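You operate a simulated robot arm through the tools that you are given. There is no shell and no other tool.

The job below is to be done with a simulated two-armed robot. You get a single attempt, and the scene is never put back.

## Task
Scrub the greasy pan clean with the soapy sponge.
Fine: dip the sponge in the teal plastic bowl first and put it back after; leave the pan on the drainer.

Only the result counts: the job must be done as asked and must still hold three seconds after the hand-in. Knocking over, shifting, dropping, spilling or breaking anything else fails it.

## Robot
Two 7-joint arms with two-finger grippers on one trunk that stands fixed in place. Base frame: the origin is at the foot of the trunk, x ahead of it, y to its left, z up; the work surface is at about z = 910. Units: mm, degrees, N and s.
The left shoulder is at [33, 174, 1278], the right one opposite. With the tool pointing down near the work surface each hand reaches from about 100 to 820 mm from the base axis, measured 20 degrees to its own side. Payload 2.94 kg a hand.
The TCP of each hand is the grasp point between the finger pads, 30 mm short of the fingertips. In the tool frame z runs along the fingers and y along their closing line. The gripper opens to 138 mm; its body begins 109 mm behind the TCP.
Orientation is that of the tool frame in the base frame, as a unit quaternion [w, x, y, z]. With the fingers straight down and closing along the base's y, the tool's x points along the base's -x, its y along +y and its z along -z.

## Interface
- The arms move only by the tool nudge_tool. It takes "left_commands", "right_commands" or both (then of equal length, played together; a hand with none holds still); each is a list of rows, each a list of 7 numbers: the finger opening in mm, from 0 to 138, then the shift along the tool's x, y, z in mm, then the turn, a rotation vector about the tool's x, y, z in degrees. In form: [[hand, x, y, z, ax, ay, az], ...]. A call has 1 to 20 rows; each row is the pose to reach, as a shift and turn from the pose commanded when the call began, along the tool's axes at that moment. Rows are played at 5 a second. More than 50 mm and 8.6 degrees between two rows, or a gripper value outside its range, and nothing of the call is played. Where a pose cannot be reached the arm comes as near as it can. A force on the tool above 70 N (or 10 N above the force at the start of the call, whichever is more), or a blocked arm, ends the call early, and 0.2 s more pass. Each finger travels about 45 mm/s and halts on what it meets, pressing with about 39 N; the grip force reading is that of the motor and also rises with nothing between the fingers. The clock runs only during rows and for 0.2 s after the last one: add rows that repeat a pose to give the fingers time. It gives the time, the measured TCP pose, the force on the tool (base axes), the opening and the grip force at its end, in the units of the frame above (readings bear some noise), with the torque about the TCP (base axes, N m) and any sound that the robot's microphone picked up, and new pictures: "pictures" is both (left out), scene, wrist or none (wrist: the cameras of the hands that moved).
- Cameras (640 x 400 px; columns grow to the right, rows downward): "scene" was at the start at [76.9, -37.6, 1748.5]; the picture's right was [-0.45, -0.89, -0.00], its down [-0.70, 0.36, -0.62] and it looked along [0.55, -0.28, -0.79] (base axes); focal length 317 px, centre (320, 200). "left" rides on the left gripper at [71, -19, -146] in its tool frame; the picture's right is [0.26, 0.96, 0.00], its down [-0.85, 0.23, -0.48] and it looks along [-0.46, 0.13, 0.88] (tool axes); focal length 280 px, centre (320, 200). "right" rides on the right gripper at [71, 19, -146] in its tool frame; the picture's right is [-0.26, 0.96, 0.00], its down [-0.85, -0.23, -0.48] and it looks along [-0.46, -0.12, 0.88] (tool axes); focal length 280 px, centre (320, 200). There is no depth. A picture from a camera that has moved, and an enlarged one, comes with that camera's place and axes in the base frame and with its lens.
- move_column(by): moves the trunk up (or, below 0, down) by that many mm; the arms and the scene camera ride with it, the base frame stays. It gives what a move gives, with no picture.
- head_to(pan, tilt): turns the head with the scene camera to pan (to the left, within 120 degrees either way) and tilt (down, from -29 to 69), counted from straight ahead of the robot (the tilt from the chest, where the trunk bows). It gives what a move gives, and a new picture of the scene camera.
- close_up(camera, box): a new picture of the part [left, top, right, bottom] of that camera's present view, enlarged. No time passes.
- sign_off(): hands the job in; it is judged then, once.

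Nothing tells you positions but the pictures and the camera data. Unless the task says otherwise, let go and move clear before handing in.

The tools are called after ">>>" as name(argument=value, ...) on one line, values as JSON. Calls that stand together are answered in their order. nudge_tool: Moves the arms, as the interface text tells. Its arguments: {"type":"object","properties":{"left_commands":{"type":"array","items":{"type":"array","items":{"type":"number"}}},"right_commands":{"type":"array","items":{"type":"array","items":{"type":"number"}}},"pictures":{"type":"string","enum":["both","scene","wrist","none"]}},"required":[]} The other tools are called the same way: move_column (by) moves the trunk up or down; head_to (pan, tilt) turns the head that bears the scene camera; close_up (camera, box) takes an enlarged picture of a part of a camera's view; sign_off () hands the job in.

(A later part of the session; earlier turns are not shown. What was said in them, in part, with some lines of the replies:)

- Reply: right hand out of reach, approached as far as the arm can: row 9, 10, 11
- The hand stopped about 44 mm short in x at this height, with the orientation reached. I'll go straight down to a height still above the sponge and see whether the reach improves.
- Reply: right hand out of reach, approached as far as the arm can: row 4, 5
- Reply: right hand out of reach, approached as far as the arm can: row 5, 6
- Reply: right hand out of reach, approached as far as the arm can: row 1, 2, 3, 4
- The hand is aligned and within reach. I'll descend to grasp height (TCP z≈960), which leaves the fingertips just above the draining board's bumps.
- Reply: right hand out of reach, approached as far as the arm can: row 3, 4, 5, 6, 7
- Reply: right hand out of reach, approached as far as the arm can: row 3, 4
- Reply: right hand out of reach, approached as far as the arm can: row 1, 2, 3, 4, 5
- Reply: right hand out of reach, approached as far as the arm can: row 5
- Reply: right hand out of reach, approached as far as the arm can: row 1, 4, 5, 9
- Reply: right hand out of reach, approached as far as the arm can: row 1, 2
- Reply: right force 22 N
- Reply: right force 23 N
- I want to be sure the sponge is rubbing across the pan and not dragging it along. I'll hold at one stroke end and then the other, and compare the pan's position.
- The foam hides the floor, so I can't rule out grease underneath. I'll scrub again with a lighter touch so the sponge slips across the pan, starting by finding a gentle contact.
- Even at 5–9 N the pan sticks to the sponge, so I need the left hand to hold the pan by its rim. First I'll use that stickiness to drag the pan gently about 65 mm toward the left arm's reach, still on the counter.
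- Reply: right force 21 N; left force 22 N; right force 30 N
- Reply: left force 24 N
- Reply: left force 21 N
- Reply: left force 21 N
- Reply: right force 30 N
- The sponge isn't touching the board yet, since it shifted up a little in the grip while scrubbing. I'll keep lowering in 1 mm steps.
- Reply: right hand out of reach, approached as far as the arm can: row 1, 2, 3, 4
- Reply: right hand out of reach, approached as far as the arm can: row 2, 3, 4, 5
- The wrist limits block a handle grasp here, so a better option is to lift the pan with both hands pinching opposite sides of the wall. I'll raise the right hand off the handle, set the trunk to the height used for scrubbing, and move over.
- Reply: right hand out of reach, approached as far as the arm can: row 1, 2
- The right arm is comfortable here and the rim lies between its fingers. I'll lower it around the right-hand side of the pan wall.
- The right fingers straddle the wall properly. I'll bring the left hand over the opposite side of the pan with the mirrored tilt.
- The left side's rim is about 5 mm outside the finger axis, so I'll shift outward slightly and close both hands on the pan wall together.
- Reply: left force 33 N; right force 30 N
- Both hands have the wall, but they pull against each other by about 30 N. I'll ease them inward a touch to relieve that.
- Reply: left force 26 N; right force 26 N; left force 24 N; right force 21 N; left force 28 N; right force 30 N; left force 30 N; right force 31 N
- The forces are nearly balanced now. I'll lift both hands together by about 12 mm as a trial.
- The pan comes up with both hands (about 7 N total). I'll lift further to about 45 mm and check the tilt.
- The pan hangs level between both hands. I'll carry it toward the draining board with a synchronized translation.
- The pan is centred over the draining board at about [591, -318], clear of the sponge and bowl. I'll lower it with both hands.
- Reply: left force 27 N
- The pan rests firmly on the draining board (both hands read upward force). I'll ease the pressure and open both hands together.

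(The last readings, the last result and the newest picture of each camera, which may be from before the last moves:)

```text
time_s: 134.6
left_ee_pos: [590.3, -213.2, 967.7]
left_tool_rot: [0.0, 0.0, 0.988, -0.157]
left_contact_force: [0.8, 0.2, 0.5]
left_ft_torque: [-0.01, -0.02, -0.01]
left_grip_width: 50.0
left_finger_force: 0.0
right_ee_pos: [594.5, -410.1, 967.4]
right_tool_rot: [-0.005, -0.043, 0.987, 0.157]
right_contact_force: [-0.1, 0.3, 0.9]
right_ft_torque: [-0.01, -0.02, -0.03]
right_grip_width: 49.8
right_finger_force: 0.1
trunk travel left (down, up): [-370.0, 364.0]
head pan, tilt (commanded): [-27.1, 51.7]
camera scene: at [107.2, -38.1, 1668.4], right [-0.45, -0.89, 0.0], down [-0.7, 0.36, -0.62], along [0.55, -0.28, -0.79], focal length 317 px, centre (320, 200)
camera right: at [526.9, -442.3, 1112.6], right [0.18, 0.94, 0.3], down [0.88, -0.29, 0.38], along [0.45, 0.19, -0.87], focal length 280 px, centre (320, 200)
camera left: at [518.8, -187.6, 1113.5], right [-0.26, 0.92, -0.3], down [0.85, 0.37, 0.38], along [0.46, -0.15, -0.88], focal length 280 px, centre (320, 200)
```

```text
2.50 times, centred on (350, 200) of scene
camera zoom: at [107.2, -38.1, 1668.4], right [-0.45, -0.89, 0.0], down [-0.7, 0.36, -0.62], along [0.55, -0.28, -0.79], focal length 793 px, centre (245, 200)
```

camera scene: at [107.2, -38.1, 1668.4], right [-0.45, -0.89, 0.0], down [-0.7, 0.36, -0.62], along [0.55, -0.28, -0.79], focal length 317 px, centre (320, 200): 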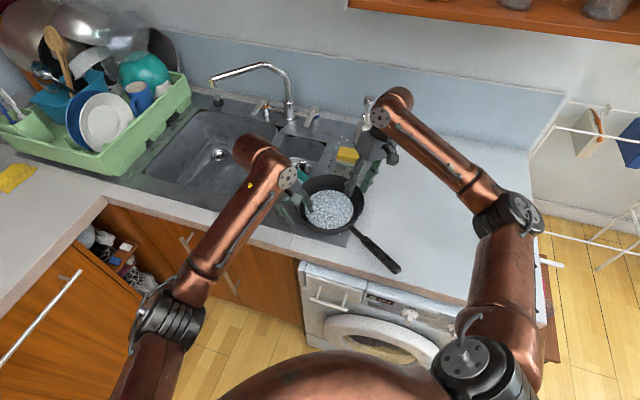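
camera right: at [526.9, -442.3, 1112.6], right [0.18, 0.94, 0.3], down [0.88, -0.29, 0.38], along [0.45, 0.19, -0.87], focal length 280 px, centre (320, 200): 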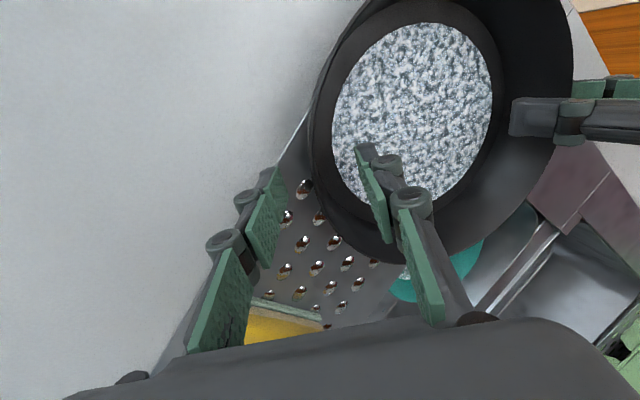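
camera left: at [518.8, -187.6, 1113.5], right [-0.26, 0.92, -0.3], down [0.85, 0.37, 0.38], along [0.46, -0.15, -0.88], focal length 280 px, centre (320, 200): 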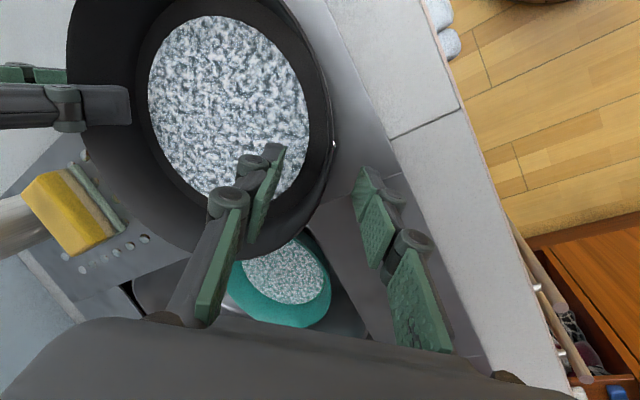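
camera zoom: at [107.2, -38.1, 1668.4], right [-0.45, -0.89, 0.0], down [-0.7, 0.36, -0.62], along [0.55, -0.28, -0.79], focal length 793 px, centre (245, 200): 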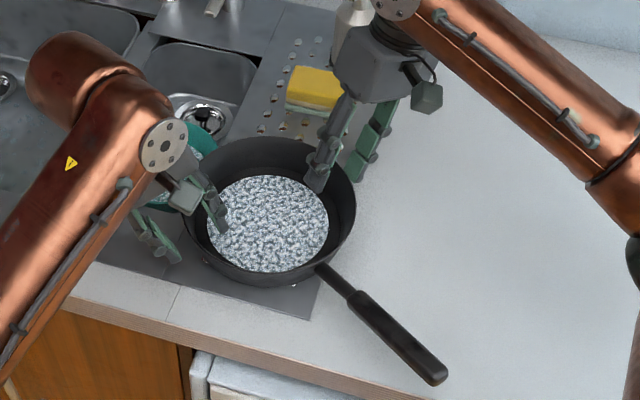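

Both hands are free and the pan stands on the draining board. I'll back both hands out along the fingers, straight up and away.

>>> nudge_tool(left_commands=[[50, 0, 0, -15, 0, 0, 0], [50, 0, 0, -35, 0, 0, 0], [50, 0, 0, -60, 0, 0, 0], [50, 0, 0, -90, 0, 0, 0], [50, 0, 0, -120, 0, 0, 0], [50, 0, 0, -120, 0, 0, 0]], right_commands=[[50, 0, 0, -15, 0, 0, 0], [50, 0, 0, -35, 0, 0, 0], [50, 0, 0, -60, 0, 0, 0], [50, 0, 0, -90, 0, 0, 0], [50, 0, 0, -120, 0, 0, 0], [50, 0, 0, -120, 0, 0, 0]])

>>> close_up(camera="scene", box=[250, 100, 450, 280])

```text
time_s: 136.0
left_ee_pos: [591.3, -177.9, 1083.0]
left_tool_rot: [0.0, 0.0, 0.988, -0.156]
left_contact_force: [-0.1, -0.4, -0.1]
left_ft_torque: [-0.02, -0.01, -0.03]
left_grip_width: 49.8
left_finger_force: 0.0
right_ee_pos: [597.0, -448.6, 1082.6]
right_tool_rot: [-0.005, -0.044, 0.987, 0.157]
right_contact_force: [-0.3, -0.1, -0.2]
right_ft_torque: [0.0, 0.01, -0.03]
right_grip_width: 50.0
right_finger_force: 0.1
trunk travel left (down, up): [-370.0, 364.0]
head pan, tilt (commanded): [-27.1, 51.7]
camera scene: at [107.6, -38.8, 1668.3], right [-0.45, -0.89, 0.0], down [-0.7, 0.36, -0.62], along [0.55, -0.28, -0.79], focal length 317 px, centre (320, 200)
camera right: at [530.4, -480.3, 1226.2], right [0.18, 0.94, 0.3], down [0.88, -0.29, 0.38], along [0.45, 0.19, -0.87], focal length 280 px, centre (320, 200)
camera left: at [519.6, -151.2, 1227.5], right [-0.26, 0.92, -0.3], down [0.85, 0.37, 0.38], along [0.46, -0.15, -0.88], focal length 280 px, centre (320, 200)
```

scene: 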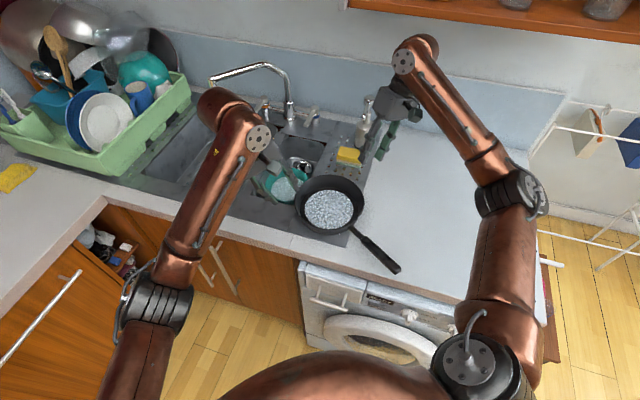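
right: 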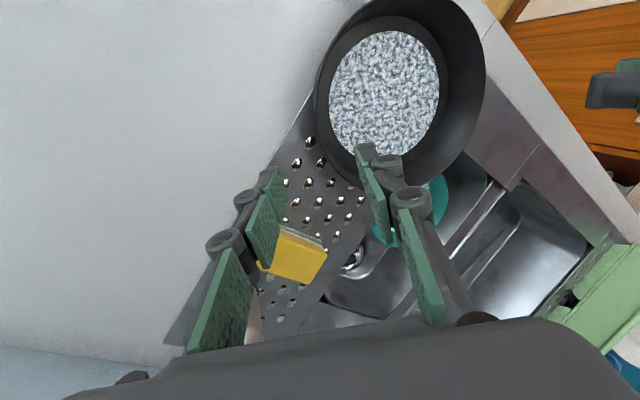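
left: 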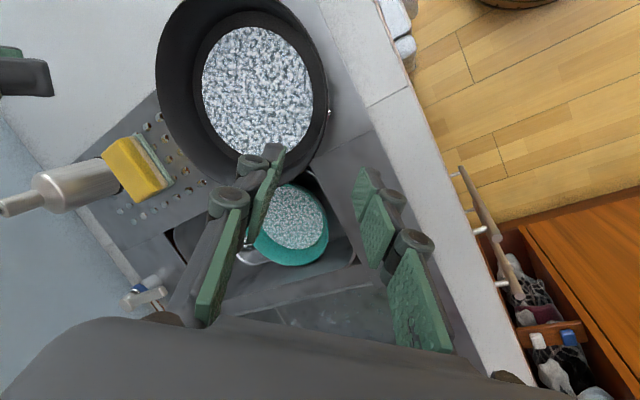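

```text
2.22 times, centred on (350, 190) of scene
camera zoom: at [107.6, -38.8, 1668.3], right [-0.45, -0.89, 0.0], down [-0.7, 0.36, -0.62], along [0.55, -0.28, -0.79], focal length 705 px, centre (253, 222)
```

zoom: 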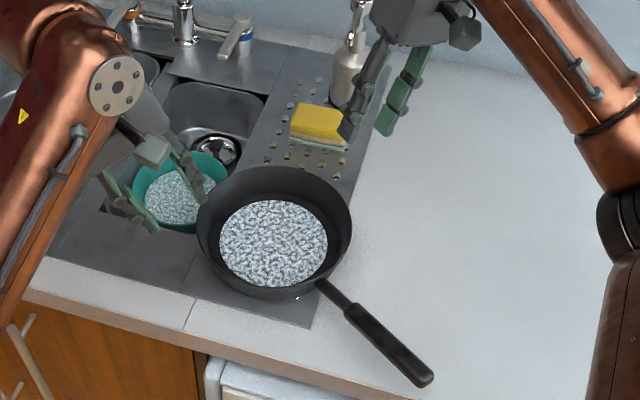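

The pan sits flat on the draining board with the sponge and bowl undisturbed. I'll park both arms clear of the scene.

>>> nudge_tool(left_commands=[[50, 5.6, 18.9, -38.2, -1.8, 0, 0], [50, 11.2, 37.8, -76.4, -3.6, 0, 0], [50, 16.8, 56.8, -114.6, -5.4, 0, 0], [50, 22.4, 75.7, -152.8, -7.2, 0, 0], [50, 28, 94.6, -191, -9, 0, 0], [50, 33.6, 113.5, -229.3, -10.8, 0, 0], [50, 39.2, 132.4, -267.5, -12.6, 0, 0], [50, 44.8, 151.4, -305.7, -14.4, 0, 0], [50, 50.4, 170.3, -343.9, -16.2, 0, 0], [50, 56, 189.2, -382.1, -18, 0, 0], [50, 56, 189.2, -382.1, -18, 0, 0]], right_commands=[[50, 20.8, -5.6, -19.4, 0, 0, 0], [50, 41.5, -11.2, -38.8, 0, 0, 0], [50, 62.3, -16.9, -58.1, 0, 0, 0], [50, 83.1, -22.5, -77.5, 0, 0, 0], [50, 103.9, -28.1, -96.9, 0, 0, 0], [50, 124.6, -33.7, -116.3, 0, 0, 0], [50, 145.4, -39.3, -135.7, 0, 0, 0], [50, 166.2, -45, -155, 0, 0, 0], [50, 186.9, -50.6, -174.4, 0, 0, 0], [50, 207.7, -56.2, -193.8, 0, 0, 0], [50, 207.7, -56.2, -193.8, 0, 0, 0]])

>>> close_up(camera="scene", box=[230, 80, 430, 280])

>>> close_up(camera="scene", box=[290, 170, 380, 245])

```text
time_s: 137.5
left_ee_pos: [534.7, -6.5, 1283.2]
left_tool_rot: [0.007, 0.025, 0.999, -0.048]
left_contact_force: [-2.9, 1.7, -0.7]
left_ft_torque: [-0.23, -0.32, -0.01]
left_grip_width: 50.1
left_finger_force: 0.0
right_ee_pos: [463.9, -502.4, 1112.2]
right_tool_rot: [-0.11, -0.064, 0.974, 0.186]
right_contact_force: [0.8, 2.4, 0.9]
right_ft_torque: [-0.37, 0.12, 0.11]
right_grip_width: 49.9
right_finger_force: 0.0
trunk travel left (down, up): [-370.0, 364.0]
head pan, tilt (commanded): [-27.1, 51.7]
stopped in row 7 (right hand): the arm was blocked; the commanded pose is now the measured one
camera scene: at [214.7, -7.0, 1673.8], right [-0.45, -0.89, 0.05], down [-0.74, 0.35, -0.58], along [0.5, -0.3, -0.81], focal length 317 px, centre (320, 200)
camera right: at [429.2, -546.6, 1265.5], right [0.17, 0.93, 0.32], down [0.95, -0.24, 0.18], along [0.25, 0.27, -0.93], focal length 280 px, centre (320, 200)
camera left: at [461.1, -7.6, 1429.5], right [-0.21, 0.97, -0.1], down [0.85, 0.23, 0.47], along [0.48, 0.02, -0.88], focal length 280 px, centre (320, 200)
```

scene: 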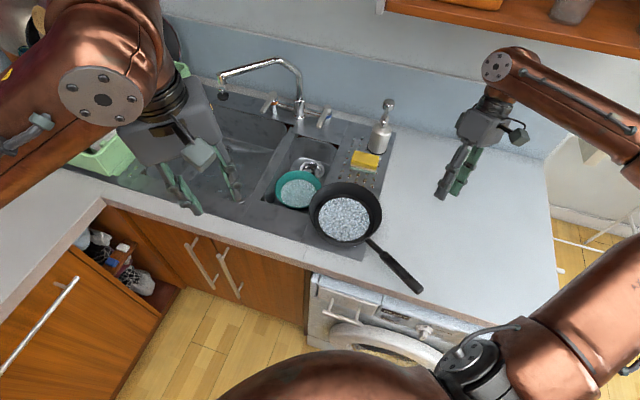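
right: 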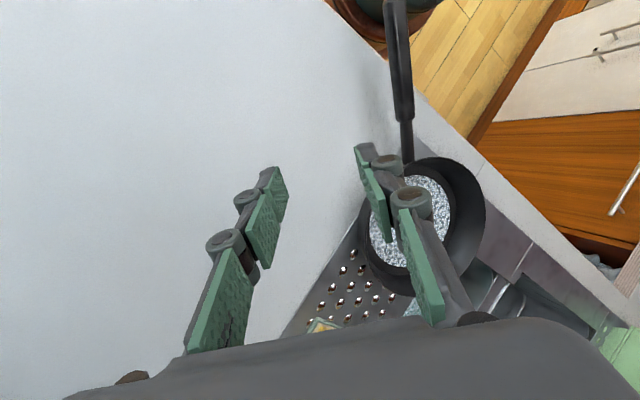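
left: 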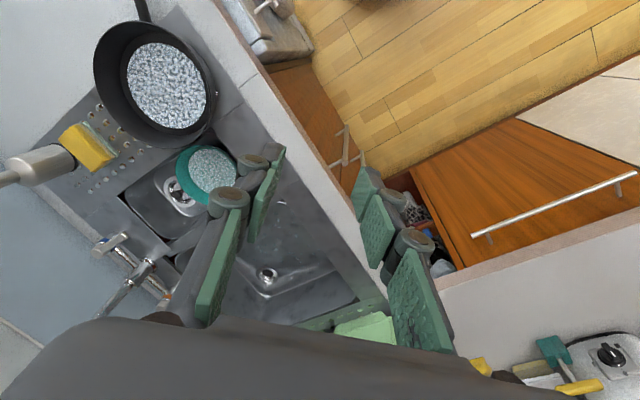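

```text
2.00 times, centred on (330, 180) of scene
camera zoom: at [214.7, -7.0, 1673.8], right [-0.45, -0.89, 0.05], down [-0.74, 0.35, -0.58], along [0.5, -0.3, -0.81], focal length 634 px, centre (300, 240)
```

zoom: 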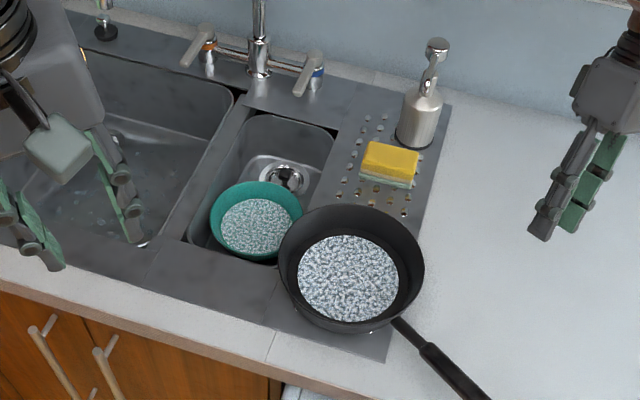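

```text
5.33 times, centred on (335, 208) of scene
camera zoom: at [214.7, -7.0, 1673.8], right [-0.45, -0.89, 0.05], down [-0.74, 0.35, -0.58], along [0.5, -0.3, -0.81], focal length 1691 px, centre (240, 160)
```

zoom: 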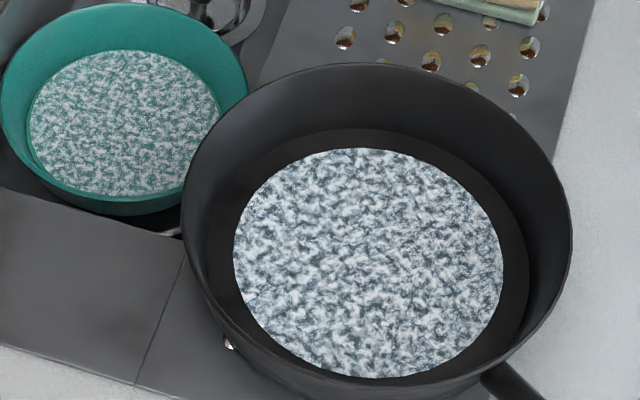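

The right arm reported being blocked and the head camera shifted, so I'll hold still and re-read the state before doing anything else.

>>> nudge_tool(right_commands=[[50, 0, 0, 0, 0, 0, 0], [50, 0, 0, 0, 0, 0, 0]], pictures="scene")

```text
time_s: 137.8
left_ee_pos: [440.5, -54.2, 1318.2]
left_tool_rot: [0.034, -0.009, 0.999, -0.039]
left_contact_force: [2.4, 0.9, -0.8]
left_ft_torque: [-0.09, 0.3, 0.01]
left_grip_width: 50.0
left_finger_force: 0.1
right_ee_pos: [373.3, -523.8, 1056.0]
right_tool_rot: [-0.13, -0.133, 0.951, 0.247]
right_contact_force: [1.3, 1.1, 0.2]
right_ft_torque: [-0.2, 0.06, 0.16]
right_grip_width: 49.9
right_finger_force: 0.1
trunk travel left (down, up): [-370.0, 364.0]
head pan, tilt (commanded): [-27.1, 51.7]
stopped in row 1 (left hand): the arm was blocked; the commanded pose is now the measured one
camera scene: at [154.6, -120.1, 1671.1], right [-0.46, -0.89, -0.03], down [-0.72, 0.39, -0.58], along [0.53, -0.24, -0.81], focal length 317 px, centre (320, 200)
```

scene: 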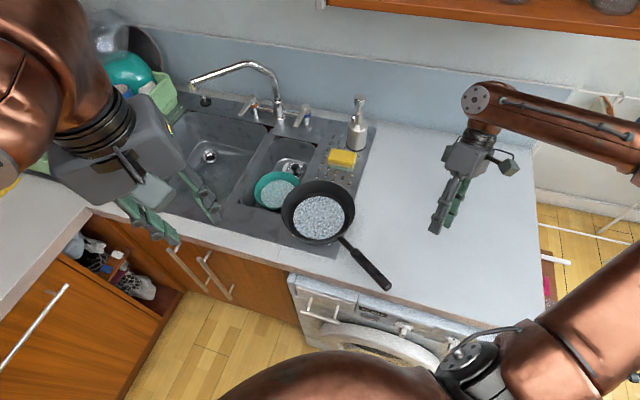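

>>> nudge_tool(left_commands=[[50, 0, 0, 0, 0, 0, 0]], right_commands=[[50, 0, 0, 0, 0, 0, 0]], pictures="scene")

```text
time_s: 138.2
left_ee_pos: [394.7, 40.2, 1319.2]
left_tool_rot: [0.059, 0.0, 0.996, -0.065]
left_contact_force: [-0.7, -1.4, 1.0]
left_ft_torque: [0.1, -0.11, 0.01]
left_grip_width: 50.2
left_finger_force: 0.1
right_ee_pos: [339.5, -452.7, 1126.2]
right_tool_rot: [-0.071, -0.11, 0.974, 0.186]
right_contact_force: [-2.0, -1.4, 1.6]
right_ft_torque: [-0.01, -0.36, -0.12]
right_grip_width: 50.0
right_finger_force: 0.0
trunk travel left (down, up): [-370.0, 364.0]
head pan, tilt (commanded): [-27.1, 51.7]
stopped in row 1 (left hand): the arm was blocked; the commanded pose is now the measured one
camera scene: at [82.3, -102.1, 1672.6], right [-0.46, -0.89, -0.04], down [-0.69, 0.38, -0.61], along [0.56, -0.25, -0.79], focal length 317 px, centre (320, 200)
```

scene: 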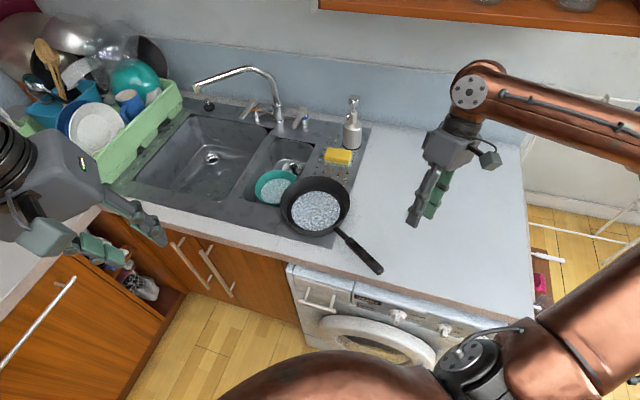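

The torso is swaying after that arm motion, but nothing on the counter has been touched. I'll let time pass without commanding the arms so it settles.

>>> head_to(pan=-27.1, tilt=51.7)

```text
time_s: 138.8
left_ee_pos: [413.5, 8.7, 1313.0]
left_tool_rot: [0.048, 0.001, 0.997, -0.059]
left_contact_force: [1.1, -2.0, -1.3]
left_ft_torque: [0.21, 0.1, -0.02]
left_grip_width: 49.8
left_finger_force: 0.0
right_ee_pos: [362.5, -480.7, 1112.9]
right_tool_rot: [-0.071, -0.095, 0.972, 0.203]
right_contact_force: [1.0, -2.9, -0.3]
right_ft_torque: [0.16, 0.19, 0.0]
right_grip_width: 50.0
right_finger_force: 0.0
trunk travel left (down, up): [-370.0, 364.0]
head pan, tilt (commanded): [-27.1, 51.7]
camera scene: at [124.4, -45.0, 1668.1], right [-0.45, -0.89, 0.0], down [-0.71, 0.36, -0.61], along [0.54, -0.28, -0.79], focal length 317 px, centre (320, 200)
```

scene: 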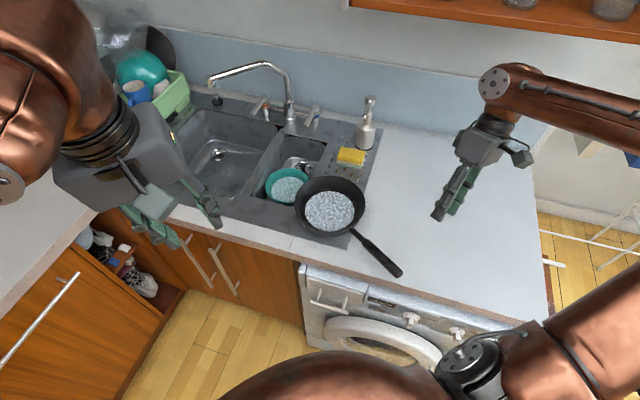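

>>> head_to(pan=-27.1, tilt=51.7)

>>> head_to(pan=-27.1, tilt=51.7)

```text
time_s: 139.3
left_ee_pos: [419.2, 51.2, 1309.6]
left_tool_rot: [0.049, -0.004, 0.996, -0.072]
left_contact_force: [1.6, 0.7, 0.5]
left_ft_torque: [0.11, 0.15, -0.03]
left_grip_width: 50.1
left_finger_force: 0.1
right_ee_pos: [363.3, -444.1, 1120.6]
right_tool_rot: [-0.082, -0.105, 0.973, 0.187]
right_contact_force: [0.5, -0.9, -0.6]
right_ft_torque: [0.12, 0.1, 0.02]
right_grip_width: 50.1
right_finger_force: 0.1
trunk travel left (down, up): [-370.0, 364.0]
head pan, tilt (commanded): [-27.1, 51.7]
camera scene: at [112.3, -78.2, 1669.1], right [-0.45, -0.89, -0.02], down [-0.7, 0.37, -0.61], along [0.55, -0.26, -0.79], focal length 317 px, centre (320, 200)
```

scene: 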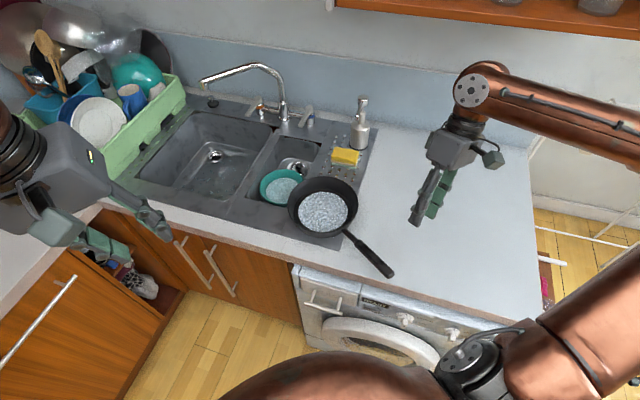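

```text
time_s: 139.9
left_ee_pos: [418.9, -3.4, 1315.9]
left_tool_rot: [0.046, 0.001, 0.997, -0.055]
left_contact_force: [-1.7, -0.7, -0.1]
left_ft_torque: [0.11, -0.26, 0.03]
left_grip_width: 50.1
left_finger_force: 0.1
right_ee_pos: [363.8, -488.0, 1107.3]
right_tool_rot: [-0.082, -0.099, 0.969, 0.209]
right_contact_force: [-1.6, -0.4, -0.1]
right_ft_torque: [-0.02, -0.13, -0.04]
right_grip_width: 49.8
right_finger_force: 0.1
trunk travel left (down, up): [-370.0, 364.0]
head pan, tilt (commanded): [-27.1, 51.7]
camera scene: at [102.6, -68.9, 1669.1], right [-0.46, -0.89, -0.02], down [-0.7, 0.37, -0.61], along [0.55, -0.27, -0.79], focal length 317 px, centre (320, 200)
```

scene: 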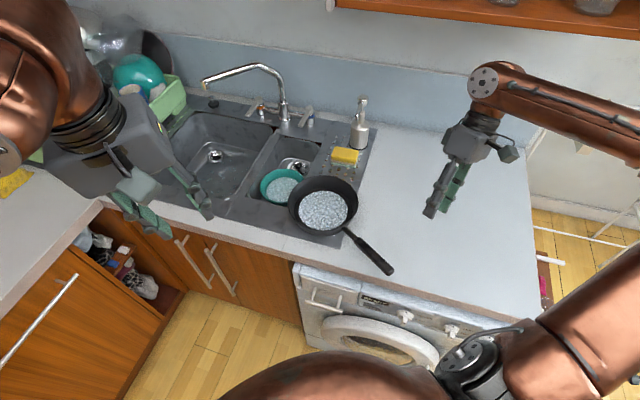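

>>> head_to(pan=-27.1, tilt=51.7)

>>> head_to(pan=-27.1, tilt=51.7)

>>> head_to(pan=-27.1, tilt=51.7)

```text
time_s: 140.6
left_ee_pos: [421.8, 65.5, 1308.8]
left_tool_rot: [0.047, -0.006, 0.996, -0.078]
left_contact_force: [1.5, -1.2, 0.1]
left_ft_torque: [0.21, 0.14, -0.01]
left_grip_width: 50.2
left_finger_force: 0.0
right_ee_pos: [362.4, -432.4, 1127.5]
right_tool_rot: [-0.081, -0.104, 0.974, 0.184]
right_contact_force: [-0.5, -1.7, 0.5]
right_ft_torque: [0.26, 0.01, -0.02]
right_grip_width: 50.1
right_finger_force: 0.1
trunk travel left (down, up): [-370.0, 364.0]
head pan, tilt (commanded): [-27.1, 51.7]
camera scene: at [105.2, -50.5, 1668.9], right [-0.46, -0.89, -0.01], down [-0.7, 0.36, -0.62], along [0.55, -0.28, -0.79], focal length 317 px, centre (320, 200)
```

scene: 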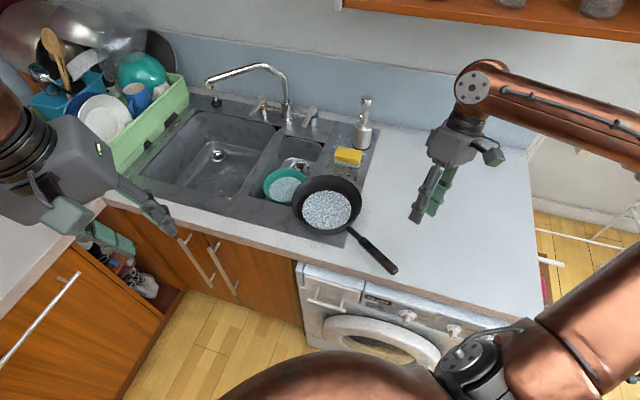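

```text
time_s: 141.2
left_ee_pos: [425.3, -9.6, 1315.3]
left_tool_rot: [0.044, 0.0, 0.998, -0.053]
left_contact_force: [-0.8, -0.5, -0.4]
left_ft_torque: [0.05, -0.11, 0.01]
left_grip_width: 49.8
left_finger_force: 0.0
right_ee_pos: [369.3, -493.8, 1105.4]
right_tool_rot: [-0.081, -0.101, 0.969, 0.212]
right_contact_force: [0.0, -0.2, 0.3]
right_ft_torque: [-0.02, 0.06, 0.03]
right_grip_width: 49.9
right_finger_force: 0.2
trunk travel left (down, up): [-370.0, 364.0]
head pan, tilt (commanded): [-27.1, 51.7]
camera scene: at [108.4, -90.5, 1669.5], right [-0.46, -0.89, -0.03], down [-0.7, 0.38, -0.61], along [0.55, -0.26, -0.79], focal length 317 px, centre (320, 200)
```

scene: 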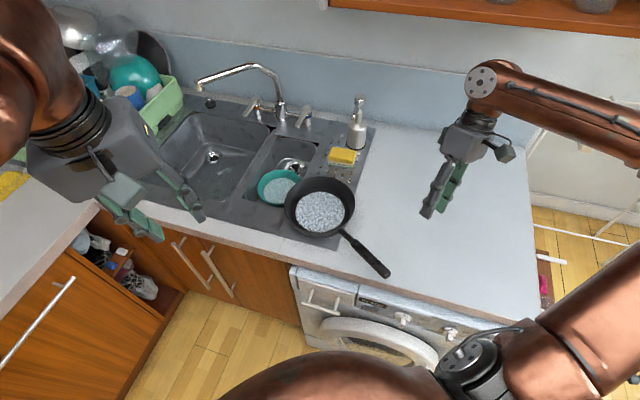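

```text
time_s: 141.8
left_ee_pos: [424.1, 78.2, 1310.1]
left_tool_rot: [0.045, -0.007, 0.995, -0.084]
left_contact_force: [2.5, 1.2, -0.4]
left_ft_torque: [-0.17, 0.2, 0.01]
left_grip_width: 50.0
left_finger_force: 0.0
right_ee_pos: [367.0, -420.8, 1132.2]
right_tool_rot: [-0.084, -0.105, 0.974, 0.18]
right_contact_force: [-0.1, 1.3, 0.0]
right_ft_torque: [-0.03, 0.01, 0.03]
right_grip_width: 49.9
right_finger_force: 0.0
trunk travel left (down, up): [-370.0, 364.0]
head pan, tilt (commanded): [-27.1, 51.7]
camera scene: at [107.2, -14.4, 1668.8], right [-0.45, -0.89, 0.01], down [-0.7, 0.35, -0.62], along [0.55, -0.29, -0.78], focal length 317 px, centre (320, 200)
```

scene: 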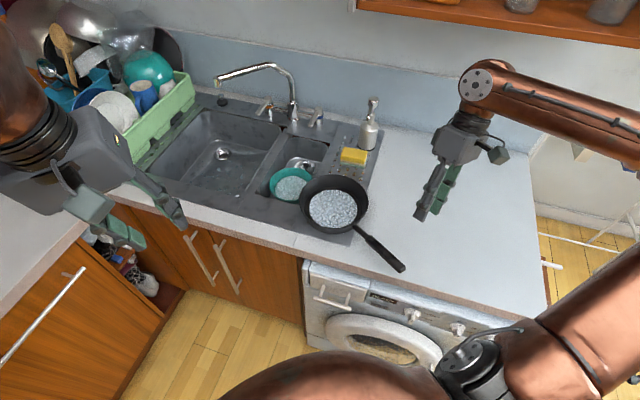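

The sway isn't dying down, probably because the right arm is folded against the torso. I'll move both arms slowly outward to the extended poses where the robot was steady before.

>>> nudge_tool(right_commands=[[50, -12.7, -7.2, -7.6, 0, 0, 0], [50, -25.5, -14.3, -15.1, 0, 0, 0], [50, -38.2, -21.5, -22.7, 0, 0, 0], [50, -51, -28.7, -30.2, 0, 0, 0], [50, -63.7, -35.8, -37.8, 0, 0, 0], [50, -76.4, -43, -45.3, 0, 0, 0], [50, -89.2, -50.1, -52.9, 0, 0, 0], [50, -101.9, -57.3, -60.4, 0, 0, 0]], pictures="scene")

```text
time_s: 142.8
left_ee_pos: [416.0, 110.4, 1301.4]
left_tool_rot: [0.05, -0.006, 0.995, -0.088]
left_contact_force: [1.1, -1.3, 0.0]
left_ft_torque: [0.11, 0.09, 0.03]
left_grip_width: 50.2
left_finger_force: 0.0
right_ee_pos: [422.0, -418.2, 1150.8]
right_tool_rot: [-0.079, -0.113, 0.977, 0.163]
right_contact_force: [-0.6, -1.0, -0.5]
right_ft_torque: [0.14, -0.03, -0.02]
right_grip_width: 49.9
right_finger_force: 0.1
trunk travel left (down, up): [-370.0, 364.0]
head pan, tilt (commanded): [-27.1, 51.7]
stopped in row 5 (right hand): the arm was blocked; the commanded pose is now the measured one
camera scene: at [106.5, -67.5, 1669.3], right [-0.45, -0.89, -0.02], down [-0.7, 0.37, -0.61], along [0.55, -0.27, -0.79], focal length 317 px, centre (320, 200)
```

scene: 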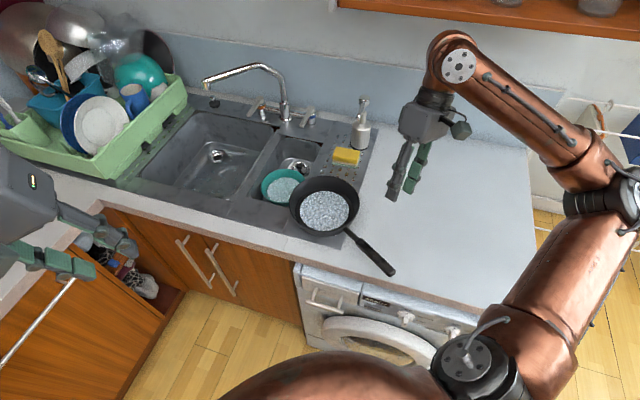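

>>> head_to(pan=-27.1, tilt=51.7)

>>> head_to(pan=-27.1, tilt=51.7)

>>> head_to(pan=-27.1, tilt=51.7)

```text
time_s: 143.4
left_ee_pos: [419.1, 43.2, 1308.0]
left_tool_rot: [0.047, 0.002, 0.997, -0.068]
left_contact_force: [-1.2, -1.2, -1.1]
left_ft_torque: [0.08, -0.18, 0.01]
left_grip_width: 49.9
left_finger_force: 0.0
right_ee_pos: [424.8, -476.7, 1128.5]
right_tool_rot: [-0.081, -0.101, 0.974, 0.188]
right_contact_force: [-1.5, -0.5, -2.0]
right_ft_torque: [0.06, -0.02, -0.05]
right_grip_width: 50.1
right_finger_force: 0.0
trunk travel left (down, up): [-370.0, 364.0]
head pan, tilt (commanded): [-27.1, 51.7]
camera scene: at [106.5, -67.3, 1668.5], right [-0.46, -0.89, -0.02], down [-0.7, 0.37, -0.61], along [0.55, -0.27, -0.79], focal length 317 px, centre (320, 200)
```

scene: 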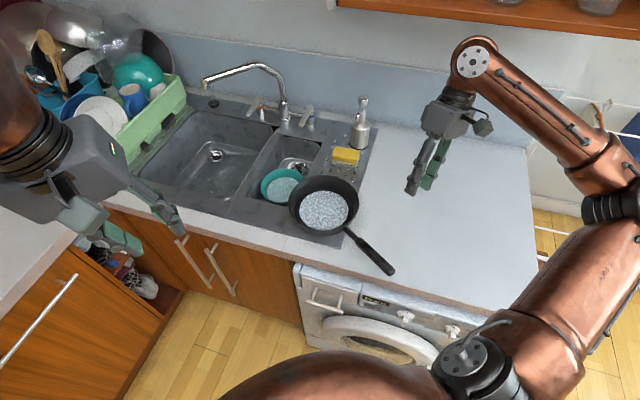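

```text
time_s: 144.0
left_ee_pos: [415.8, 116.1, 1299.8]
left_tool_rot: [0.05, -0.004, 0.995, -0.09]
left_contact_force: [2.0, -1.2, 1.6]
left_ft_torque: [0.19, 0.15, 0.05]
left_grip_width: 50.0
left_finger_force: 0.0
right_ee_pos: [421.7, -413.8, 1152.5]
right_tool_rot: [-0.078, -0.115, 0.977, 0.161]
right_contact_force: [1.1, -1.8, 0.3]
right_ft_torque: [0.18, 0.05, -0.03]
right_grip_width: 50.1
right_finger_force: 0.1
trunk travel left (down, up): [-370.0, 364.0]
head pan, tilt (commanded): [-27.1, 51.7]
camera scene: at [106.7, -62.3, 1669.1], right [-0.46, -0.89, -0.01], down [-0.7, 0.37, -0.61], along [0.55, -0.27, -0.79], focal length 317 px, centre (320, 200)
```

scene: 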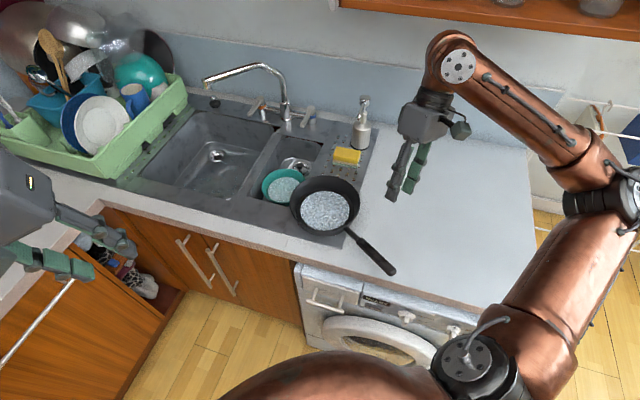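

```text
time_s: 144.6
left_ee_pos: [420.5, 39.5, 1309.1]
left_tool_rot: [0.047, 0.002, 0.997, -0.068]
left_contact_force: [-1.0, 0.6, -0.3]
left_ft_torque: [0.04, -0.11, 0.01]
left_grip_width: 49.6
left_finger_force: 0.0
right_ee_pos: [425.6, -477.0, 1129.1]
right_tool_rot: [-0.082, -0.101, 0.973, 0.189]
right_contact_force: [-0.5, -0.2, -0.5]
right_ft_torque: [0.02, -0.02, -0.05]
right_grip_width: 49.9
right_finger_force: 0.0
trunk travel left (down, up): [-370.0, 364.0]
head pan, tilt (commanded): [-27.1, 51.7]
camera scene: at [107.7, -74.0, 1668.7], right [-0.46, -0.89, -0.02], down [-0.7, 0.37, -0.61], along [0.55, -0.27, -0.79], focal length 317 px, centre (320, 200)
```

scene: 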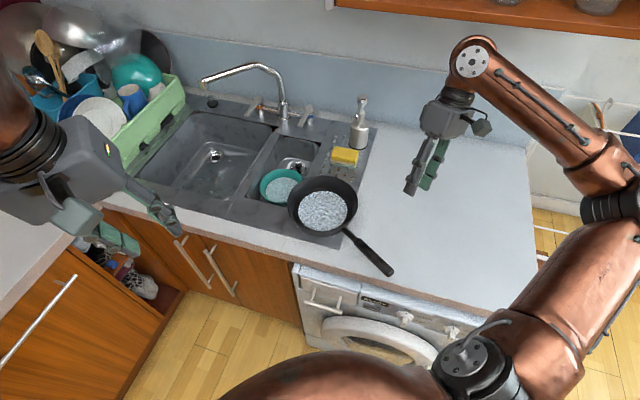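

The sway keeps going side to side. A small trunk move may re-seat its controller, so I'll try that, since everything on the counter is far below the hands.

>>> move_column(by=30)

>>> head_to(pan=-27.1, tilt=51.7)

```text
time_s: 145.2
left_ee_pos: [405.9, 153.3, 1319.0]
left_tool_rot: [0.054, 0.004, 0.993, -0.101]
left_contact_force: [1.2, -1.9, -0.9]
left_ft_torque: [0.22, 0.08, 0.03]
left_grip_width: 50.1
left_finger_force: 0.1
right_ee_pos: [415.5, -373.3, 1188.0]
right_tool_rot: [-0.073, -0.146, 0.977, 0.139]
right_contact_force: [-1.4, 0.3, 0.5]
right_ft_torque: [0.06, -0.12, -0.04]
right_grip_width: 49.9
right_finger_force: 0.0
trunk travel left (down, up): [-394.0, 340.0]
head pan, tilt (commanded): [-27.1, 51.7]
stopped: the arm was blocked; the commanded pose is now the measured one
```

```text
time_s: 145.8
left_ee_pos: [412.6, 116.4, 1322.4]
left_tool_rot: [0.055, 0.0, 0.994, -0.09]
left_contact_force: [0.0, 2.2, -0.2]
left_ft_torque: [-0.13, -0.11, -0.01]
left_grip_width: 50.2
left_finger_force: 0.1
right_ee_pos: [419.9, -412.2, 1177.6]
right_tool_rot: [-0.074, -0.115, 0.979, 0.154]
right_contact_force: [-1.4, 1.0, 1.0]
right_ft_torque: [-0.16, -0.02, -0.02]
right_grip_width: 50.1
right_finger_force: 0.0
trunk travel left (down, up): [-394.0, 340.0]
head pan, tilt (commanded): [-27.1, 51.7]
camera scene: at [96.5, -10.6, 1693.9], right [-0.45, -0.89, 0.01], down [-0.7, 0.35, -0.62], along [0.55, -0.29, -0.78], focal length 317 px, centre (320, 200)
```

scene: 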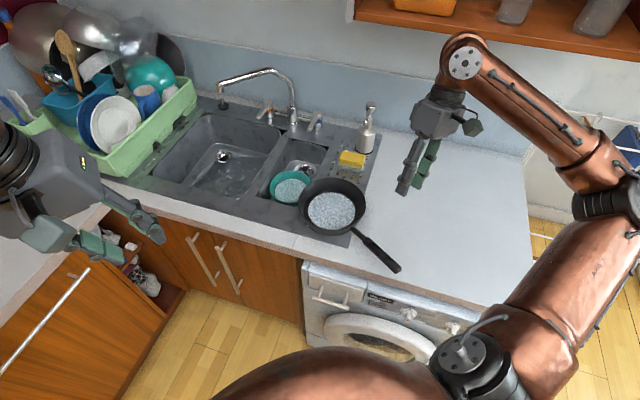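

>>> head_to(pan=-27.1, tilt=51.7)

>>> head_to(pan=-27.1, tilt=50)

>>> head_to(pan=-27.1, tilt=51.7)

```text
time_s: 146.4
left_ee_pos: [405.4, 136.6, 1318.3]
left_tool_rot: [0.051, 0.014, 0.994, -0.096]
left_contact_force: [-1.1, -1.6, -0.3]
left_ft_torque: [0.15, 0.01, 0.03]
left_grip_width: 50.1
left_finger_force: 0.1
right_ee_pos: [412.4, -385.4, 1179.6]
right_tool_rot: [-0.075, -0.153, 0.975, 0.142]
right_contact_force: [-0.7, -0.8, -1.8]
right_ft_torque: [0.1, 0.0, 0.0]
right_grip_width: 50.0
right_finger_force: 0.0
trunk travel left (down, up): [-394.0, 340.0]
head pan, tilt (commanded): [-27.1, 51.7]
camera scene: at [95.6, -107.2, 1693.6], right [-0.46, -0.89, -0.04], down [-0.7, 0.38, -0.6], along [0.55, -0.25, -0.8], focal length 317 px, centre (320, 200)
```

scene: 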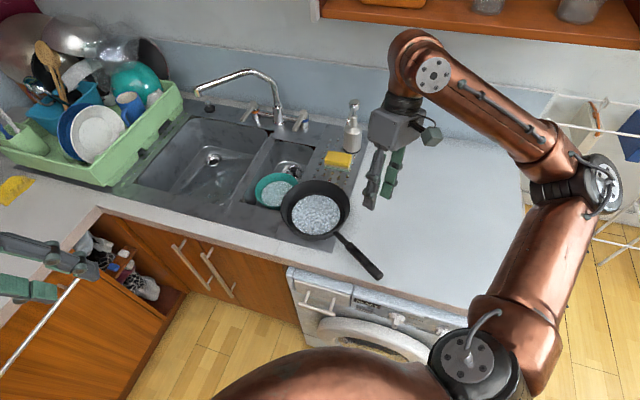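

```text
time_s: 147.0
left_ee_pos: [411.6, 126.3, 1321.8]
left_tool_rot: [0.055, -0.001, 0.994, -0.092]
left_contact_force: [-1.2, 0.5, 0.3]
left_ft_torque: [-0.1, -0.02, 0.01]
left_grip_width: 50.2
left_finger_force: 0.1
right_ee_pos: [420.2, -402.6, 1181.9]
right_tool_rot: [-0.074, -0.115, 0.979, 0.151]
right_contact_force: [-0.4, 0.2, 1.4]
right_ft_torque: [-0.08, -0.04, 0.0]
right_grip_width: 49.9
right_finger_force: 0.0
trunk travel left (down, up): [-394.0, 340.0]
head pan, tilt (commanded): [-27.1, 50.0]
camera scene: at [97.8, 2.2, 1697.1], right [-0.45, -0.89, 0.02], down [-0.68, 0.33, -0.65], along [0.57, -0.31, -0.76], focal length 317 px, centre (320, 200)
```

scene: 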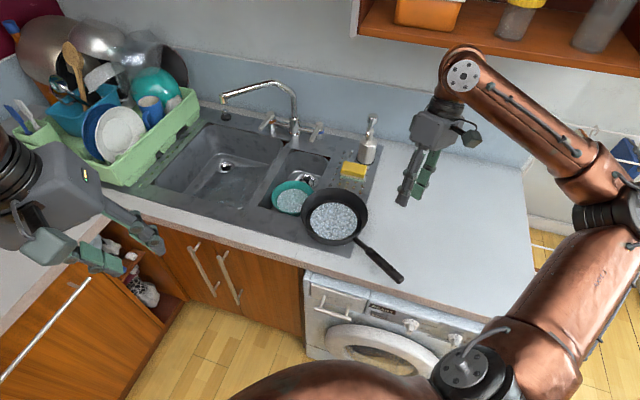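

```text
time_s: 147.6
left_ee_pos: [405.6, 132.7, 1318.2]
left_tool_rot: [0.051, 0.014, 0.994, -0.095]
left_contact_force: [-0.1, -1.0, -0.8]
left_ft_torque: [0.15, -0.08, 0.02]
left_grip_width: 49.7
left_finger_force: 0.1
right_ee_pos: [412.9, -388.2, 1179.9]
right_tool_rot: [-0.076, -0.153, 0.975, 0.143]
right_contact_force: [0.1, -0.5, -1.8]
right_ft_torque: [0.11, -0.02, -0.03]
right_grip_width: 50.1
right_finger_force: 0.2
trunk travel left (down, up): [-394.0, 340.0]
head pan, tilt (commanded): [-27.1, 51.7]
camera scene: at [95.2, -111.2, 1693.7], right [-0.46, -0.89, -0.04], down [-0.7, 0.38, -0.6], along [0.55, -0.25, -0.8], focal length 317 px, centre (320, 200)
```

scene: 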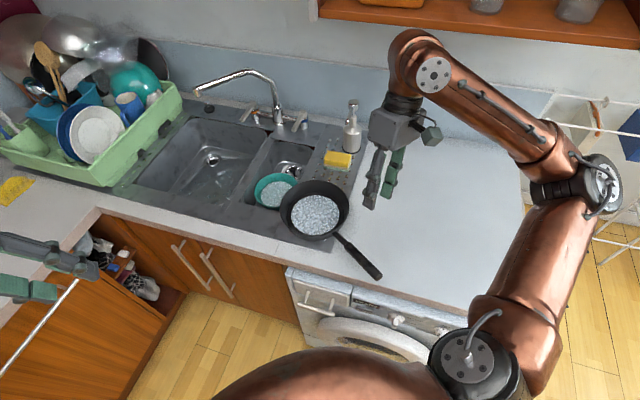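

>>> nudge_tool(right_commands=[[50, 0, 0, 0, 0, 0, 0], [50, 0, 0, 0, 0, 0, 0], [50, 0, 0, 0, 0, 0, 0], [50, 0, 0, 0, 0, 0, 0], [50, 0, 0, 0, 0, 0, 0], [50, 0, 0, 0, 0, 0, 0]], pictures="scene")

```text
time_s: 147.9
left_ee_pos: [410.3, 247.4, 1305.7]
left_tool_rot: [0.054, -0.012, 0.989, -0.136]
left_contact_force: [1.2, 0.6, 0.6]
left_ft_torque: [0.08, 0.17, -0.01]
left_grip_width: 50.2
left_finger_force: 0.0
right_ee_pos: [416.3, -292.0, 1212.3]
right_tool_rot: [-0.074, -0.136, 0.982, 0.107]
right_contact_force: [0.7, -0.3, 0.0]
right_ft_torque: [0.1, 0.02, 0.02]
right_grip_width: 50.3
right_finger_force: 0.2
trunk travel left (down, up): [-394.0, 340.0]
head pan, tilt (commanded): [-27.1, 51.7]
stopped in row 1 (left hand): the arm was blocked; the commanded pose is now the measured one
camera scene: at [95.6, 28.7, 1696.0], right [-0.45, -0.89, 0.03], down [-0.7, 0.33, -0.63], along [0.55, -0.31, -0.77], focal length 317 px, centre (320, 200)
```

scene: 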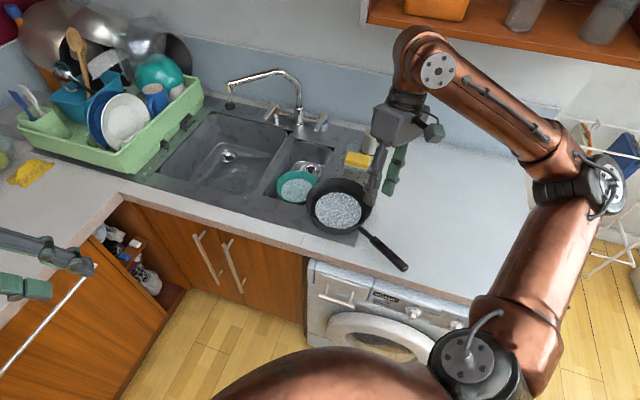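

The swing is real and sizeable, but the hands are about 200 mm above everything. I'll turn the head left to see whether the left arm is touching something, which also lets time pass.

>>> head_to(pan=50, tilt=40)

```text
time_s: 149.4
left_ee_pos: [409.6, 212.7, 1309.4]
left_tool_rot: [0.057, -0.007, 0.991, -0.119]
left_contact_force: [1.1, 0.5, 0.3]
left_ft_torque: [0.05, 0.03, 0.03]
left_grip_width: 50.1
left_finger_force: 0.1
right_ee_pos: [416.7, -326.7, 1207.4]
right_tool_rot: [-0.071, -0.13, 0.982, 0.116]
right_contact_force: [0.1, 0.2, -0.1]
right_ft_torque: [0.07, 0.0, 0.02]
right_grip_width: 49.9
right_finger_force: 0.1
trunk travel left (down, up): [-394.0, 340.0]
head pan, tilt (commanded): [50.0, 40.0]
camera scene: at [84.2, 147.7, 1708.4], right [0.77, -0.64, 0.03], down [-0.41, -0.53, -0.74], along [0.49, 0.55, -0.67], focal length 317 px, centre (320, 200)
```

scene: 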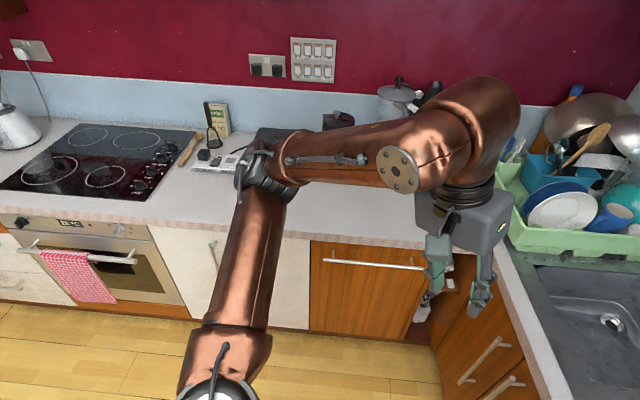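

The left arm is clear of everything. I'll turn the head back and see whether the sway has decreased.

>>> head_to(pan=-27.1, tilt=51.7)

```text
time_s: 150.9
left_ee_pos: [409.4, 139.9, 1317.7]
left_tool_rot: [0.055, 0.002, 0.994, -0.094]
left_contact_force: [-0.5, -2.0, -0.3]
left_ft_torque: [0.14, -0.12, -0.01]
left_grip_width: 50.1
left_finger_force: 0.1
right_ee_pos: [415.8, -390.6, 1179.7]
right_tool_rot: [-0.075, -0.126, 0.979, 0.145]
right_contact_force: [-0.3, -0.3, -1.7]
right_ft_torque: [0.17, -0.02, -0.07]
right_grip_width: 49.8
right_finger_force: 0.1
trunk travel left (down, up): [-394.0, 340.0]
head pan, tilt (commanded): [-27.1, 51.7]
camera scene: at [96.4, -62.7, 1691.9], right [-0.46, -0.89, -0.01], down [-0.7, 0.37, -0.61], along [0.55, -0.27, -0.79], focal length 317 px, centre (320, 200)
```

scene: 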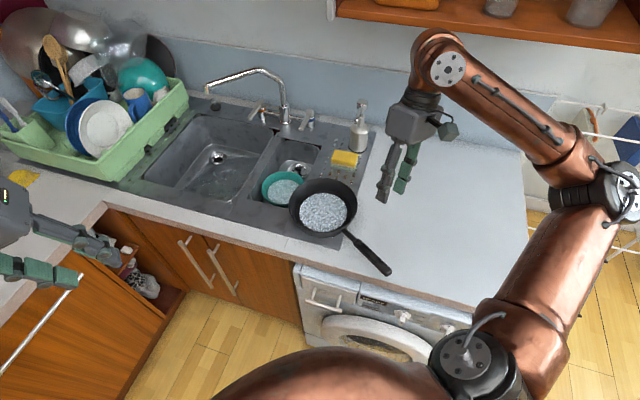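

>>> head_to(pan=-27.1, tilt=51.7)

>>> head_to(pan=-30, tilt=51.7)

>>> head_to(pan=-40, tilt=51.7)

```text
time_s: 151.6
left_ee_pos: [408.7, 223.0, 1306.4]
left_tool_rot: [0.058, -0.008, 0.991, -0.122]
left_contact_force: [0.2, 0.9, 0.9]
left_ft_torque: [0.12, 0.08, -0.01]
left_grip_width: 49.8
left_finger_force: 0.1
right_ee_pos: [413.3, -312.6, 1200.6]
right_tool_rot: [-0.076, -0.137, 0.982, 0.109]
right_contact_force: [0.1, -1.0, -0.5]
right_ft_torque: [0.24, 0.08, -0.03]
right_grip_width: 50.2
right_finger_force: 0.2
trunk travel left (down, up): [-394.0, 340.0]
head pan, tilt (commanded): [-27.1, 51.7]
camera scene: at [96.9, -48.5, 1692.5], right [-0.46, -0.89, -0.01], down [-0.7, 0.36, -0.62], along [0.55, -0.28, -0.79], focal length 317 px, centre (320, 200)
```

scene: 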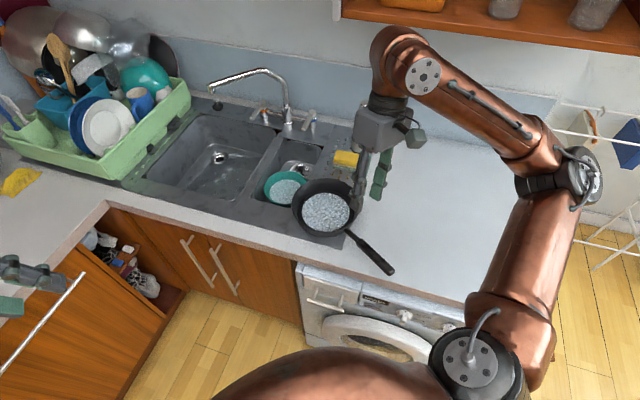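

```text
time_s: 152.2
left_ee_pos: [410.3, 141.3, 1316.4]
left_tool_rot: [0.055, 0.002, 0.994, -0.095]
left_contact_force: [-0.8, -2.1, -0.1]
left_ft_torque: [0.16, -0.06, 0.0]
left_grip_width: 49.9
left_finger_force: 0.3
right_ee_pos: [416.1, -389.1, 1179.8]
right_tool_rot: [-0.074, -0.126, 0.979, 0.143]
right_contact_force: [-1.7, -0.1, -1.7]
right_ft_torque: [0.14, 0.03, -0.06]
right_grip_width: 49.8
right_finger_force: 0.0
trunk travel left (down, up): [-394.0, 340.0]
head pan, tilt (commanded): [-30.0, 51.7]
camera scene: at [94.6, -63.1, 1691.8], right [-0.5, -0.87, -0.01], down [-0.68, 0.4, -0.61], along [0.54, -0.3, -0.79], focal length 317 px, centre (320, 200)
```

scene: 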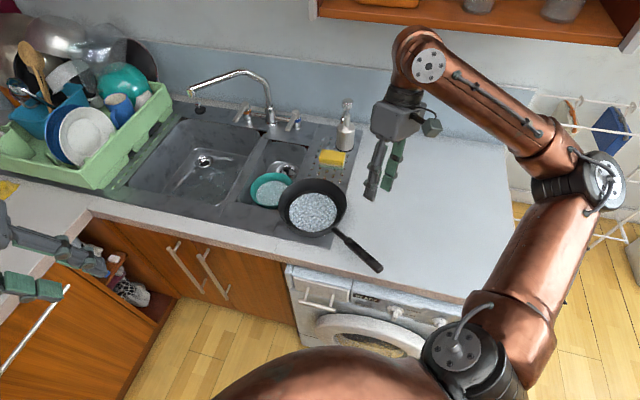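

```text
time_s: 152.9
left_ee_pos: [411.3, 242.9, 1303.9]
left_tool_rot: [0.054, -0.011, 0.989, -0.134]
left_contact_force: [2.4, 0.4, 1.4]
left_ft_torque: [0.06, 0.16, 0.0]
left_grip_width: 50.0
left_finger_force: 0.1
right_ee_pos: [417.5, -295.6, 1208.0]
right_tool_rot: [-0.078, -0.133, 0.982, 0.106]
right_contact_force: [0.0, 0.4, -0.6]
right_ft_torque: [0.08, 0.14, 0.06]
right_grip_width: 49.8
right_finger_force: 0.1
trunk travel left (down, up): [-394.0, 340.0]
head pan, tilt (commanded): [-40.0, 51.7]
camera scene: at [88.3, -3.3, 1695.0], right [-0.64, -0.77, 0.02], down [-0.6, 0.48, -0.63], along [0.48, -0.42, -0.77], focal length 317 px, centre (320, 200)
```

scene: 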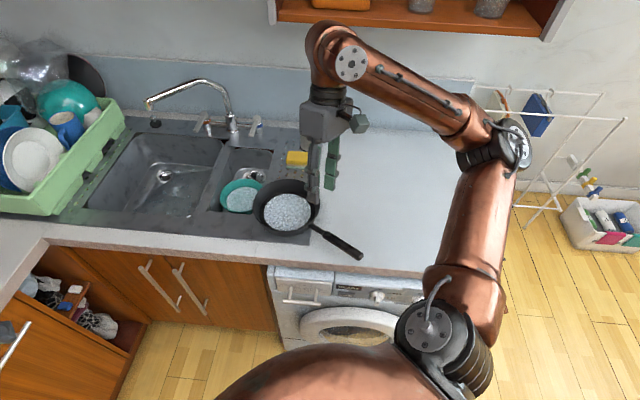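

The sway is bounded and not growing, and the hands stay about 200 mm above the counter. I'll check the final state of each object in close-up.

>>> close_up(camera="scene", box=[200, 110, 380, 270])

>>> close_up(camera="left", box=[0, 0, 640, 400])

>>> close_up(camera="right", box=[0, 0, 640, 400])

```text
2.50 times, centred on (290, 190) of scene
camera zoom: at [88.3, -3.3, 1695.0], right [-0.64, -0.77, 0.02], down [-0.6, 0.48, -0.63], along [0.48, -0.42, -0.77], focal length 793 px, centre (395, 225)
```

zoom: 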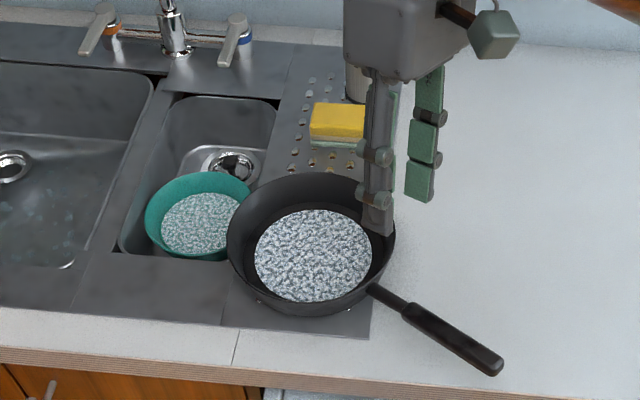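

```text
1.00 times, centred on (320, 200) of left (not enlarged: the box is as wide or as high as the picture)
camera zoom: at [324.5, 260.5, 1442.0], right [-0.27, 0.92, -0.28], down [0.79, 0.38, 0.48], along [0.55, -0.09, -0.83], focal length 280 px, centre (320, 200)
```

zoom: 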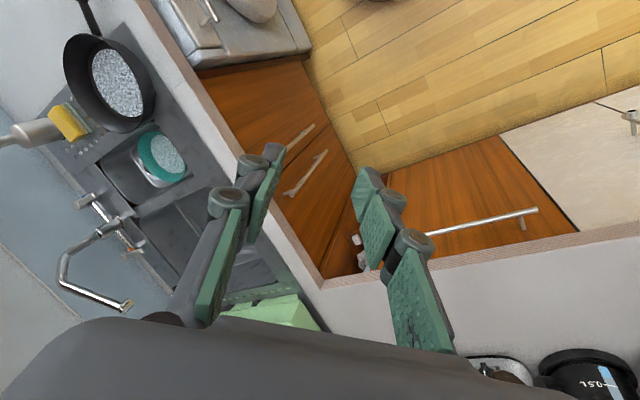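

```text
1.00 times, centred on (320, 200) of right (not enlarged: the box is as wide or as high as the picture)
camera zoom: at [371.9, -324.3, 1362.0], right [0.01, 0.98, 0.19], down [0.95, -0.07, 0.3], along [0.31, 0.18, -0.93], focal length 280 px, centre (320, 200)
```

zoom: 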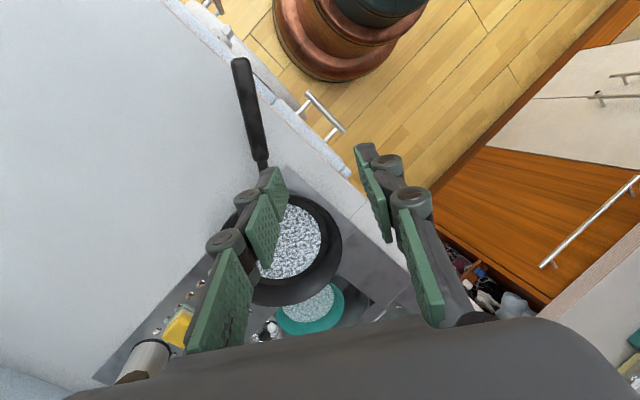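

Final check:
- **Pan:** scrubbed, covered in suds, and standing on the draining board.
- **Sponge:** dipped first, and now back in its original spot by the soap bottle.
- **Bowl, bottle and dish rack:** undisturbed.

Both grippers are open and well clear of everything. The torso still has a small, steady sway, but it isn't growing and the hands stay about 200 mm above the counter. I'm handing the job in.

>>> sign_off()

```text
The job is handed in.
```

I handed the job in. The pan is scrubbed and on the draining board, the sponge is back in its place, and nothing else looked moved. I couldn't see the bare pan floor at the end: suds cover it, so I can't be fully certain no grease is left underneath.

- **Sponge:** I dipped it in the teal bowl and it came out visibly soapy. After scrubbing, I put it back within 2–3 mm of where it started, by the soap bottle.
- **Scrubbing:** At first the pan slid along with the sponge, so the left hand held the pan's wall. I then rubbed over the whole greasy patch several times.
- **Pan:** Both hands lifted it onto the perforated draining board beside the sink. I took that as the drainer, because the green dish rack is full.
- **Fault at the end:** While I was parking the arms, the right arm reported being blocked and the torso began to sway. I couldn't stop the sway, but it wasn't growing. The hands stayed about 200 mm above the counter when I handed in.
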